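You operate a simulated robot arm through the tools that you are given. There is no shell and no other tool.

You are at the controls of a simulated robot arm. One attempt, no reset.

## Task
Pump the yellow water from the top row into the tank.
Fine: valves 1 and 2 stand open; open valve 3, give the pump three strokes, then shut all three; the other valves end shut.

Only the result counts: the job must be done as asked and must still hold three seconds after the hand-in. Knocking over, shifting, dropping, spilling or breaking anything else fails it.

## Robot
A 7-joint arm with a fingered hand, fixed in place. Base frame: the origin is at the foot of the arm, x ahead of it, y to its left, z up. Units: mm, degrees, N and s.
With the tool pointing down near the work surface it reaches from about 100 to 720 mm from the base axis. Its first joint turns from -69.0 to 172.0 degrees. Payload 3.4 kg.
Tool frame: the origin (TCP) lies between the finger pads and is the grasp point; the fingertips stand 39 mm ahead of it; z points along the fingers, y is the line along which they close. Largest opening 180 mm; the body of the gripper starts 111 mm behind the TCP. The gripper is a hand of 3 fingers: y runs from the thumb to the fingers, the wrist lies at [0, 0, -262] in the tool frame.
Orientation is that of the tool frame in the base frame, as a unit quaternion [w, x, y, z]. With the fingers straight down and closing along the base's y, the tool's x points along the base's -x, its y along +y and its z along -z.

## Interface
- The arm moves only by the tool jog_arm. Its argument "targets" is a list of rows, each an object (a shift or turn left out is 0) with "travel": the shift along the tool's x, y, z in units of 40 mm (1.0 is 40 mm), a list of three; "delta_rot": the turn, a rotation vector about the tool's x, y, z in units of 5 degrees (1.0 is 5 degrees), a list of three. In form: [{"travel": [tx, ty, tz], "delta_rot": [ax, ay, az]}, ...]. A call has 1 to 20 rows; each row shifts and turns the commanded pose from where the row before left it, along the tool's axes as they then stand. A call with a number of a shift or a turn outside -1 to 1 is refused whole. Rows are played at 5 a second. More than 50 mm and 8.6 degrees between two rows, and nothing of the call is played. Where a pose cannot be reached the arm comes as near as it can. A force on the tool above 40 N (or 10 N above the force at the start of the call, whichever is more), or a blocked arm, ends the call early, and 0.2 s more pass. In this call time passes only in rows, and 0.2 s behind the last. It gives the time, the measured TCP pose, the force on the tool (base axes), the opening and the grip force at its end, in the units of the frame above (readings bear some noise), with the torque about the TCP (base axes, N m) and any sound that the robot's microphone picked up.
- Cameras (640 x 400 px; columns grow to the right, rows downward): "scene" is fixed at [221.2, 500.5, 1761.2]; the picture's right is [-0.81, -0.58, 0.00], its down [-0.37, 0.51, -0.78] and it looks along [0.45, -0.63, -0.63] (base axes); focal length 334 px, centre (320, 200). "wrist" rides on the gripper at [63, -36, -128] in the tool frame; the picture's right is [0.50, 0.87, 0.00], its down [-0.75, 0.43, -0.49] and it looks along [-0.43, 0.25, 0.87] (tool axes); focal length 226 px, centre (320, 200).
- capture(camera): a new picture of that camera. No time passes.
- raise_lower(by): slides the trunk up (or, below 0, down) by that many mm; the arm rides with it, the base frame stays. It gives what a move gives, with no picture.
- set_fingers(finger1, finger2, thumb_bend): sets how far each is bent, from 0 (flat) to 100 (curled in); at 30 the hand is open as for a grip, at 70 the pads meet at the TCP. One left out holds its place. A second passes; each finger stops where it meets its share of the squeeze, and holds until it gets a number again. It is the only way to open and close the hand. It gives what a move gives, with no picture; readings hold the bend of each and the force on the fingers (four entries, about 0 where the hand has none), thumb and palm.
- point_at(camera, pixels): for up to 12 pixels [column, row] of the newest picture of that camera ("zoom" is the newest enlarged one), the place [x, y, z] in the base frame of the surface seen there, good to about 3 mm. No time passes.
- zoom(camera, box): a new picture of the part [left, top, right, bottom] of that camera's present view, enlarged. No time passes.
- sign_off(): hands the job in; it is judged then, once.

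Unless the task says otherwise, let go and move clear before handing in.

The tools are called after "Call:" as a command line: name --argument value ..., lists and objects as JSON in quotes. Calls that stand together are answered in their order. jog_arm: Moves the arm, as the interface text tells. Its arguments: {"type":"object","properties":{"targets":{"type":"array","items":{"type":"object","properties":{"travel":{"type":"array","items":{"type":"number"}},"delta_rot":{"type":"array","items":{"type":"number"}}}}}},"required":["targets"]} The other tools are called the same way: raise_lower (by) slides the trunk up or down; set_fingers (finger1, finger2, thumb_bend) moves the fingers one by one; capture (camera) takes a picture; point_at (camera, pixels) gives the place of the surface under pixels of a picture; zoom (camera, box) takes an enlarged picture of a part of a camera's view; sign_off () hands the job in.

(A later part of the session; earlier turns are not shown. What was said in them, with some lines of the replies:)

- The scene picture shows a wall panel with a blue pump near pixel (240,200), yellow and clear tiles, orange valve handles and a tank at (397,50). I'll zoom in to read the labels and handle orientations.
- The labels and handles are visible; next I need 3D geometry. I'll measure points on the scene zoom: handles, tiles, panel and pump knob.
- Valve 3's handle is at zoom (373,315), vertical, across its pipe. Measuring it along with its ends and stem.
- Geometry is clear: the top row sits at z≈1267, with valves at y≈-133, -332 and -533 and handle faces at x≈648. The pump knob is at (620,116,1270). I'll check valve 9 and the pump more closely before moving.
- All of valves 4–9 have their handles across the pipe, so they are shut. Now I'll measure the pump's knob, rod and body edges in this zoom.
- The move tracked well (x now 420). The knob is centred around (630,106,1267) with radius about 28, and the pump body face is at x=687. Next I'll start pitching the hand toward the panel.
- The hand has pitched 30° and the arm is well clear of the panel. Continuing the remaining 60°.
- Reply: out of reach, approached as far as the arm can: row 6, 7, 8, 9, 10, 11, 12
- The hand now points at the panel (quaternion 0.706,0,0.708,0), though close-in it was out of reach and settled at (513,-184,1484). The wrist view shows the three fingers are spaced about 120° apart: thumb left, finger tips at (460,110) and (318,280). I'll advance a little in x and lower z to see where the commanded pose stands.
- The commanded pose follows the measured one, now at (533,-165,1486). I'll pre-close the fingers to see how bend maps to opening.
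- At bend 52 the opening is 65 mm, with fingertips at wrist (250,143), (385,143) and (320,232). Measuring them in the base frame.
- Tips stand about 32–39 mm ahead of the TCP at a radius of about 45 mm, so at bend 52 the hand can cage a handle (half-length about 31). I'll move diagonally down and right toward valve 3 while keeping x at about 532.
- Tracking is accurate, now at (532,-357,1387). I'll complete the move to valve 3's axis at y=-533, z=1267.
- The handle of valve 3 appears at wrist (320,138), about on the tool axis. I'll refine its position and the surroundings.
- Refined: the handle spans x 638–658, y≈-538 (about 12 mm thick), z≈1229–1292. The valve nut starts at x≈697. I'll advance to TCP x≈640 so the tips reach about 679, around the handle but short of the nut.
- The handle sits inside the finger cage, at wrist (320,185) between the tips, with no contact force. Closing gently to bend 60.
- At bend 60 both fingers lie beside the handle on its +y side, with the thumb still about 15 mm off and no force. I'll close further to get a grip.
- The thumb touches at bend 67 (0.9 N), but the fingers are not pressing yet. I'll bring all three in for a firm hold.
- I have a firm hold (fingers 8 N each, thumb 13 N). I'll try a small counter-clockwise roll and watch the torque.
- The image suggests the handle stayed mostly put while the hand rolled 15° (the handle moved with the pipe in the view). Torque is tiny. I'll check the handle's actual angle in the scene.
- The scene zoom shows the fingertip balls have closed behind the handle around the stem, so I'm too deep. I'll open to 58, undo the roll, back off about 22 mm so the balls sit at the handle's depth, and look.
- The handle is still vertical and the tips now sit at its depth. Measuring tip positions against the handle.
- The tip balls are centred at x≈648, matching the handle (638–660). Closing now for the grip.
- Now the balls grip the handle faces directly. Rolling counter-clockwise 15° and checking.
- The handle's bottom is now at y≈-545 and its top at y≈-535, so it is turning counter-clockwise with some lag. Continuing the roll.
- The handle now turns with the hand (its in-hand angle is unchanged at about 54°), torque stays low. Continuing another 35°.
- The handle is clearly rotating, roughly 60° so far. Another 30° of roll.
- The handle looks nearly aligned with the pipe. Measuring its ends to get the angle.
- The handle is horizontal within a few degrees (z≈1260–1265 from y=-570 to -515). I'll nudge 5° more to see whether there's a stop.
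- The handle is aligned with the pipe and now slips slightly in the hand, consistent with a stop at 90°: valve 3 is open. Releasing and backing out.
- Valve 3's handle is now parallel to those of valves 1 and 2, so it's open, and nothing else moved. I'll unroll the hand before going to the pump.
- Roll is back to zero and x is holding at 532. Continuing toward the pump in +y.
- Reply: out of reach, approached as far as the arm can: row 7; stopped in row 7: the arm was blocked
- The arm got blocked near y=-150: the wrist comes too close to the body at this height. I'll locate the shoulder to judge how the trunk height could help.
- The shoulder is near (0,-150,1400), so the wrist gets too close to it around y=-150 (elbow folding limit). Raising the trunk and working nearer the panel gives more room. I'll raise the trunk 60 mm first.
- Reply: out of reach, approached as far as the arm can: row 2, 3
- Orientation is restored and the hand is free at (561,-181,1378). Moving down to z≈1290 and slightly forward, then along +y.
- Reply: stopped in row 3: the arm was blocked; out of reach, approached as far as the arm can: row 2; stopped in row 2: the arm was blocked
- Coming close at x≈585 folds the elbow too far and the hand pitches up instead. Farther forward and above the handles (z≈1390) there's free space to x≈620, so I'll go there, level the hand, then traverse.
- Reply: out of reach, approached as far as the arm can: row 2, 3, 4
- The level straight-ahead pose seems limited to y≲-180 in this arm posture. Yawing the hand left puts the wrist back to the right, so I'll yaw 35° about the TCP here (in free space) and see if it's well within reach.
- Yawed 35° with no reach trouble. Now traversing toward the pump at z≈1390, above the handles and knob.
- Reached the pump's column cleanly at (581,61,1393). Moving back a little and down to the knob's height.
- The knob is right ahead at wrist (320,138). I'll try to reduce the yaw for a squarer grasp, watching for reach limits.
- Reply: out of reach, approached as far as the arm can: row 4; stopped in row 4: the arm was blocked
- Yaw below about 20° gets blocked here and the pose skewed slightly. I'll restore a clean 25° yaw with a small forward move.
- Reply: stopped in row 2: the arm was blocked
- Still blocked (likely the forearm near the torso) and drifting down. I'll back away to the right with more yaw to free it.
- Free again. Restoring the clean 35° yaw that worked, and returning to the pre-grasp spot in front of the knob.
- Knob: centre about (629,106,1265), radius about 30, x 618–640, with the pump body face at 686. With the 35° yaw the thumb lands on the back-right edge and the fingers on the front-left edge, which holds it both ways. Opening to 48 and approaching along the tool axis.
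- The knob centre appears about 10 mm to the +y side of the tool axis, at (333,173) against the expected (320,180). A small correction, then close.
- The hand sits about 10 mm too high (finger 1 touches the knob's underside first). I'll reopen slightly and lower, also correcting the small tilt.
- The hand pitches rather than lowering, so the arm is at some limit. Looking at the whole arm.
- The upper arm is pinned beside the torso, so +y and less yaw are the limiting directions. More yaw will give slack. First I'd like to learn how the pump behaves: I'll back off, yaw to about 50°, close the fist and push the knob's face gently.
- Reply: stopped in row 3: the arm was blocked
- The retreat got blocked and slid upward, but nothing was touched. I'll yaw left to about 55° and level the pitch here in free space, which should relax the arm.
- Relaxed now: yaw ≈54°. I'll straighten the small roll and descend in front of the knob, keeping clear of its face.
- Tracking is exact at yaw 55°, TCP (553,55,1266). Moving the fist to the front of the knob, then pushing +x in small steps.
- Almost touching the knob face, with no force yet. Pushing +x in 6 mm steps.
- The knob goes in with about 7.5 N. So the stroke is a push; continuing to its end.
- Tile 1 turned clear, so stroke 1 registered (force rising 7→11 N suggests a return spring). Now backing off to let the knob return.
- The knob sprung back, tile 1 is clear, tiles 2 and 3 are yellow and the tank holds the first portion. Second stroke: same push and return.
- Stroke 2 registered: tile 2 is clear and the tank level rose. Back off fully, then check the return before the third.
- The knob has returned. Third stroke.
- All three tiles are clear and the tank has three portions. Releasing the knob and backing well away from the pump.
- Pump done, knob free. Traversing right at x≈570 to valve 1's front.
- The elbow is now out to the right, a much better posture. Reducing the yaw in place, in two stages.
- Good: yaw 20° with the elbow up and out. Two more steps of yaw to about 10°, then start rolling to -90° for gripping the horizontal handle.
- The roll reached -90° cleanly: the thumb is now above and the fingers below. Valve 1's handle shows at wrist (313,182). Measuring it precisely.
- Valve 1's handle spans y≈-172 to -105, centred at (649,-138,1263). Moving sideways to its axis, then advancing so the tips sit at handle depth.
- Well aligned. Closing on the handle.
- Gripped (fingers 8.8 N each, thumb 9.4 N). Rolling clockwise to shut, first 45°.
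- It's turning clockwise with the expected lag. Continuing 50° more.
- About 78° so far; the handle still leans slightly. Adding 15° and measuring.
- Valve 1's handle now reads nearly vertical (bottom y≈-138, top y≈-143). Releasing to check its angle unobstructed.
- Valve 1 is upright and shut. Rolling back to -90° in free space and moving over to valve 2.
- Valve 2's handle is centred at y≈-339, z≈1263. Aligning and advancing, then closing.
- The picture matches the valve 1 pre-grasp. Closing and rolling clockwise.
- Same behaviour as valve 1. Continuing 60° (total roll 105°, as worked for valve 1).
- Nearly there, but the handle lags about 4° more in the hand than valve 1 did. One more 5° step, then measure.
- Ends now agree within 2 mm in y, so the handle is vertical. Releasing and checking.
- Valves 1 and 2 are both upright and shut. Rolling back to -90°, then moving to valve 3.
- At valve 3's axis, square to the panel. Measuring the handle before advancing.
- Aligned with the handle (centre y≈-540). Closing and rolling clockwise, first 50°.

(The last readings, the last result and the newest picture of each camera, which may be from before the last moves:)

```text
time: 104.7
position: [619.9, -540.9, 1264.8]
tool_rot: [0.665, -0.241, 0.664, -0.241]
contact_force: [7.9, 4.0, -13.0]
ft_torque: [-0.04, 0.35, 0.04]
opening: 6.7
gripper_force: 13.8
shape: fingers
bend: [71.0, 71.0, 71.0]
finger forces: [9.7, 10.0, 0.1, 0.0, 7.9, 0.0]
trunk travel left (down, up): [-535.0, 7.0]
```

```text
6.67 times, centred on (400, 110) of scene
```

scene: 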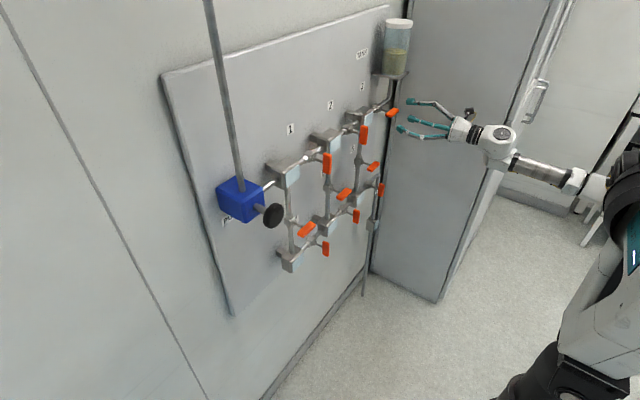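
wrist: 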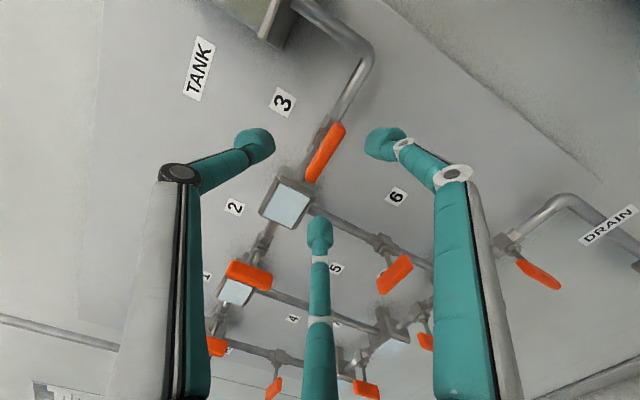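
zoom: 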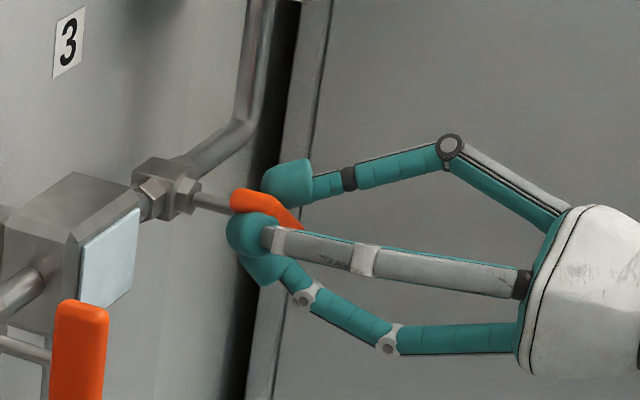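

Turning well. Another 60° to bring the handle upright.

Call:
jog_arm --targets '[{"delta_rot": [0, 0, 1]}, {"delta_rot": [0, 0, 1]}, {"delta_rot": [0, 0, 1]}, {"delta_rot": [0, 0, 1]}, {"delta_rot": [0, 0, 1]}, {"delta_rot": [0, 0, 1]}, {"delta_rot": [0, 0, 1]}, {"delta_rot": [0, 0, 1]}, {"delta_rot": [0, 0, 1]}, {"delta_rot": [0, 0, 1]}, {"delta_rot": [0, 0, 1]}, {"delta_rot": [0, 0, 1]}]'

Call:
zoom --camera "scene" --box '[360, 80, 440, 140]'

Call:
zoom --camera "wrist" --box '[200, 80, 440, 280]'

Call:
point_at --camera "zoom" --pixels '[[333, 105], [332, 120], [330, 150], [322, 190], [310, 235], [305, 255]]'

```text
time: 107.3
position: [620.3, -540.6, 1264.9]
tool_rot: [0.697, 0.122, 0.696, 0.123]
contact_force: [8.8, 3.4, -8.0]
ft_torque: [0.0, 0.32, 0.03]
opening: 6.5
gripper_force: 13.2
shape: fingers
bend: [71.0, 72.0, 70.0]
finger forces: [7.1, 8.4, 0.1, 0.0, 10.9, 0.0]
trunk travel left (down, up): [-535.0, 7.0]
```

```text
6.67 times, centred on (400, 110) of scene
```

zoom: 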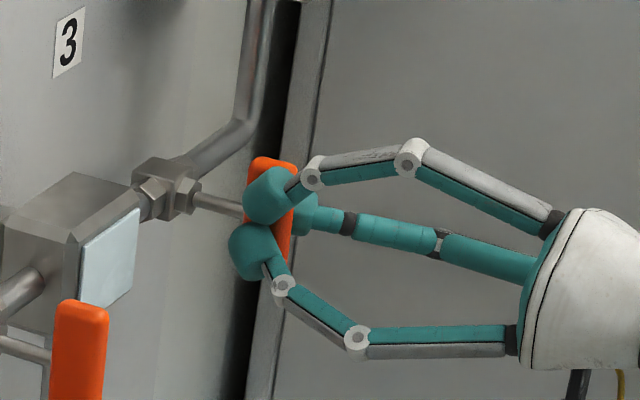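

```text
2.00 times, centred on (320, 180) of wrist
```

zoom: 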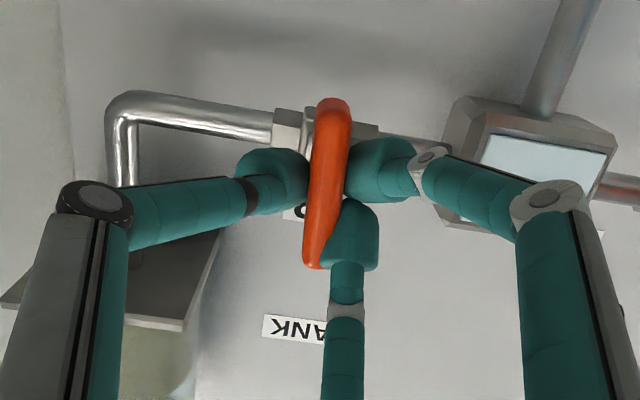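

```text
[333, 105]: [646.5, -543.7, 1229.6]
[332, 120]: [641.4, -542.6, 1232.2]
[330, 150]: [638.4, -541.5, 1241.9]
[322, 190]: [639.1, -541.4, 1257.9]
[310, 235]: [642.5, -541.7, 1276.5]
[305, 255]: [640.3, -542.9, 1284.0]
```

Both ends read y≈-542: vertical. Releasing and backing away to verify everything.

Call:
set_fingers --finger1 52 --finger2 52 --thumb_bend 52

Call:
jog_arm --targets '[{"travel": [0, 0, -0.5]}, {"travel": [0, 0, -0.7]}, {"travel": [0, 0, -0.7]}, {"travel": [0, 0, -0.5]}]'

Call:
capture --camera "wrist"

Call:
zoom --camera "scene" --box '[200, 90, 420, 280]'

Call:
zoom --camera "scene" --box '[330, 80, 420, 140]'

Call:
point_at --camera "zoom" --pixels '[[440, 175], [440, 190], [440, 215], [440, 240], [455, 180], [455, 240]]'

```text
time: 108.3
position: [617.8, -540.1, 1265.5]
tool_rot: [0.697, 0.122, 0.695, 0.123]
contact_force: [-0.3, 0.1, 0.0]
ft_torque: [-0.04, 0.01, 0.01]
opening: 64.4
gripper_force: 0.0
shape: fingers
bend: [52.0, 52.0, 52.0]
finger forces: [0.0, 0.1, 0.0, 0.0, 0.0, 0.0]
trunk travel left (down, up): [-535.0, 7.0]
```

```text
time: 109.3
position: [522.4, -541.2, 1267.2]
tool_rot: [0.698, 0.121, 0.695, 0.123]
contact_force: [-0.8, -1.2, -0.4]
ft_torque: [0.03, 0.04, -0.01]
opening: 64.5
gripper_force: 0.1
shape: fingers
bend: [52.0, 52.0, 52.0]
finger forces: [0.0, 0.0, 0.1, 0.0, 0.0, 0.2]
trunk travel left (down, up): [-535.0, 7.0]
```

```text
taken
```

wrist: 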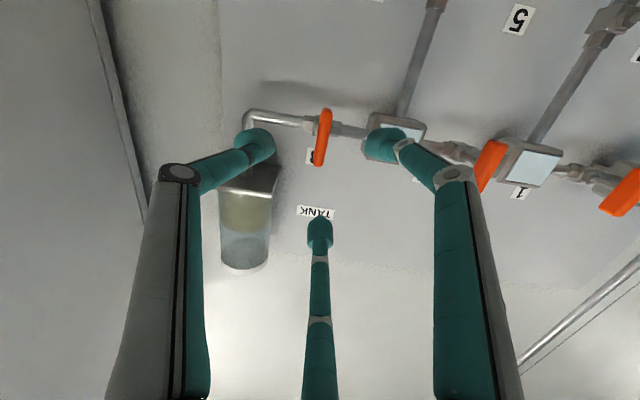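

```text
2.11 times, centred on (310, 185) of scene
```

zoom: 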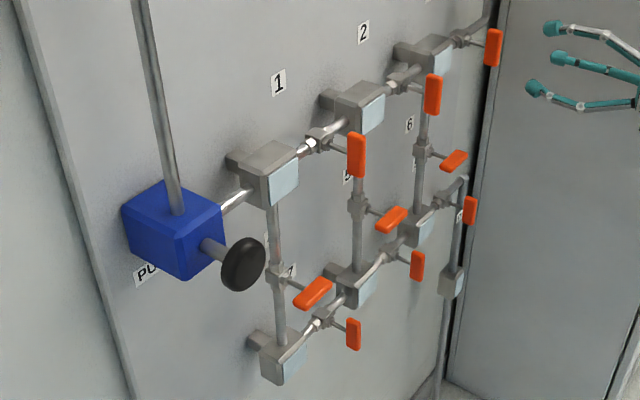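

```text
6.67 times, centred on (375, 110) of scene
```

zoom: 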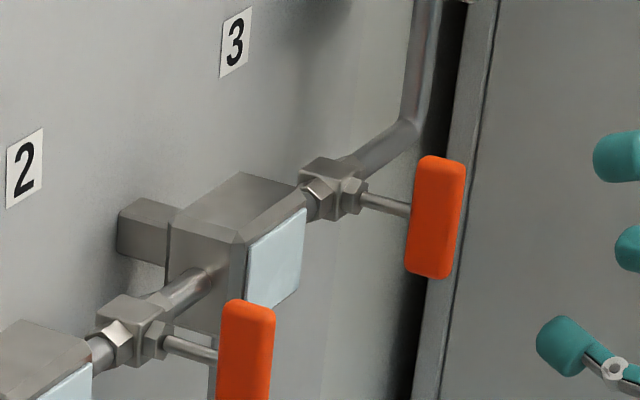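

```text
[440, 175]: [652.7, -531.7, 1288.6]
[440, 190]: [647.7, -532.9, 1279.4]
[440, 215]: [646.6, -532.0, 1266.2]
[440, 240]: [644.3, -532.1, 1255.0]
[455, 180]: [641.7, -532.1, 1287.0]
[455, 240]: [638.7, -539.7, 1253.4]
```

All nine handles look shut, the tank holds the yellow water and nothing else has moved. I'll double-check valve 3's angle with a close-up before handing in.

Call:
zoom --camera "wrist" --box '[280, 90, 370, 180]'

Call:
point_at --camera "zoom" --pixels '[[345, 95], [340, 130], [335, 165], [325, 205], [318, 245], [310, 285], [305, 310], [312, 315]]'

```text
4.44 times, centred on (325, 135) of wrist
```

zoom: 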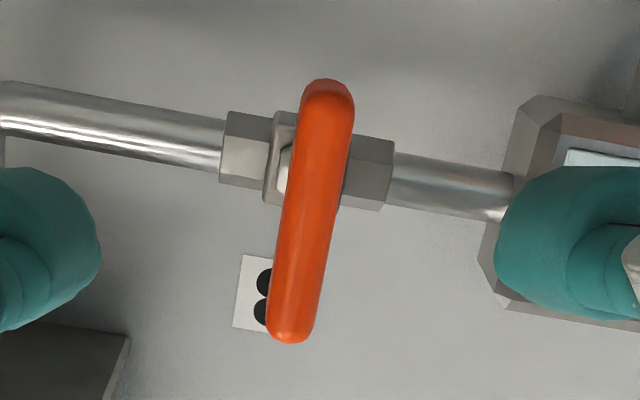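

```text
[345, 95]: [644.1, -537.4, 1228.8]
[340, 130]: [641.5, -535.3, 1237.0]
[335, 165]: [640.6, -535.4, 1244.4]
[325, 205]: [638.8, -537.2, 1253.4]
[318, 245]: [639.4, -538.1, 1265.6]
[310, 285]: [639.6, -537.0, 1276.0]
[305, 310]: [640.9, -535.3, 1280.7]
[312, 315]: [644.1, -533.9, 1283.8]
```

The close-up confirms valve 3 is perpendicular to its pipe to within about 2°. Valves 1–9 are all shut, the tank is filled, and the hand is clear with no contact. Handing in.

Call:
sign_off

```text
The job is handed in.
```

The yellow water from the top row is now in the tank, and all nine valves are shut. I've handed the job in but have not seen the verdict.

- **Pumping:** I opened valve 3 and gave the pump three strokes. One top-row tile cleared on each stroke and the tank level rose each time. The knob sprang back out after the last stroke.
- **Shutting:** I then closed valves 1, 2 and 3. Their handles stand across the pipe; valve 3 checked to within about 2° in a close-up. Valves 4 to 9 were shut from the start and I did not touch them.
- **Arm trouble on the way:** The arm hit its reach limits several times near valve 1 and the pump, and the hand slid off course. It touched nothing in those moments, and the last pictures show nothing shifted or spilled.
- **End state:** The hand is open and about 80 mm clear of the panel. The trunk was left 60 mm higher than at the start.
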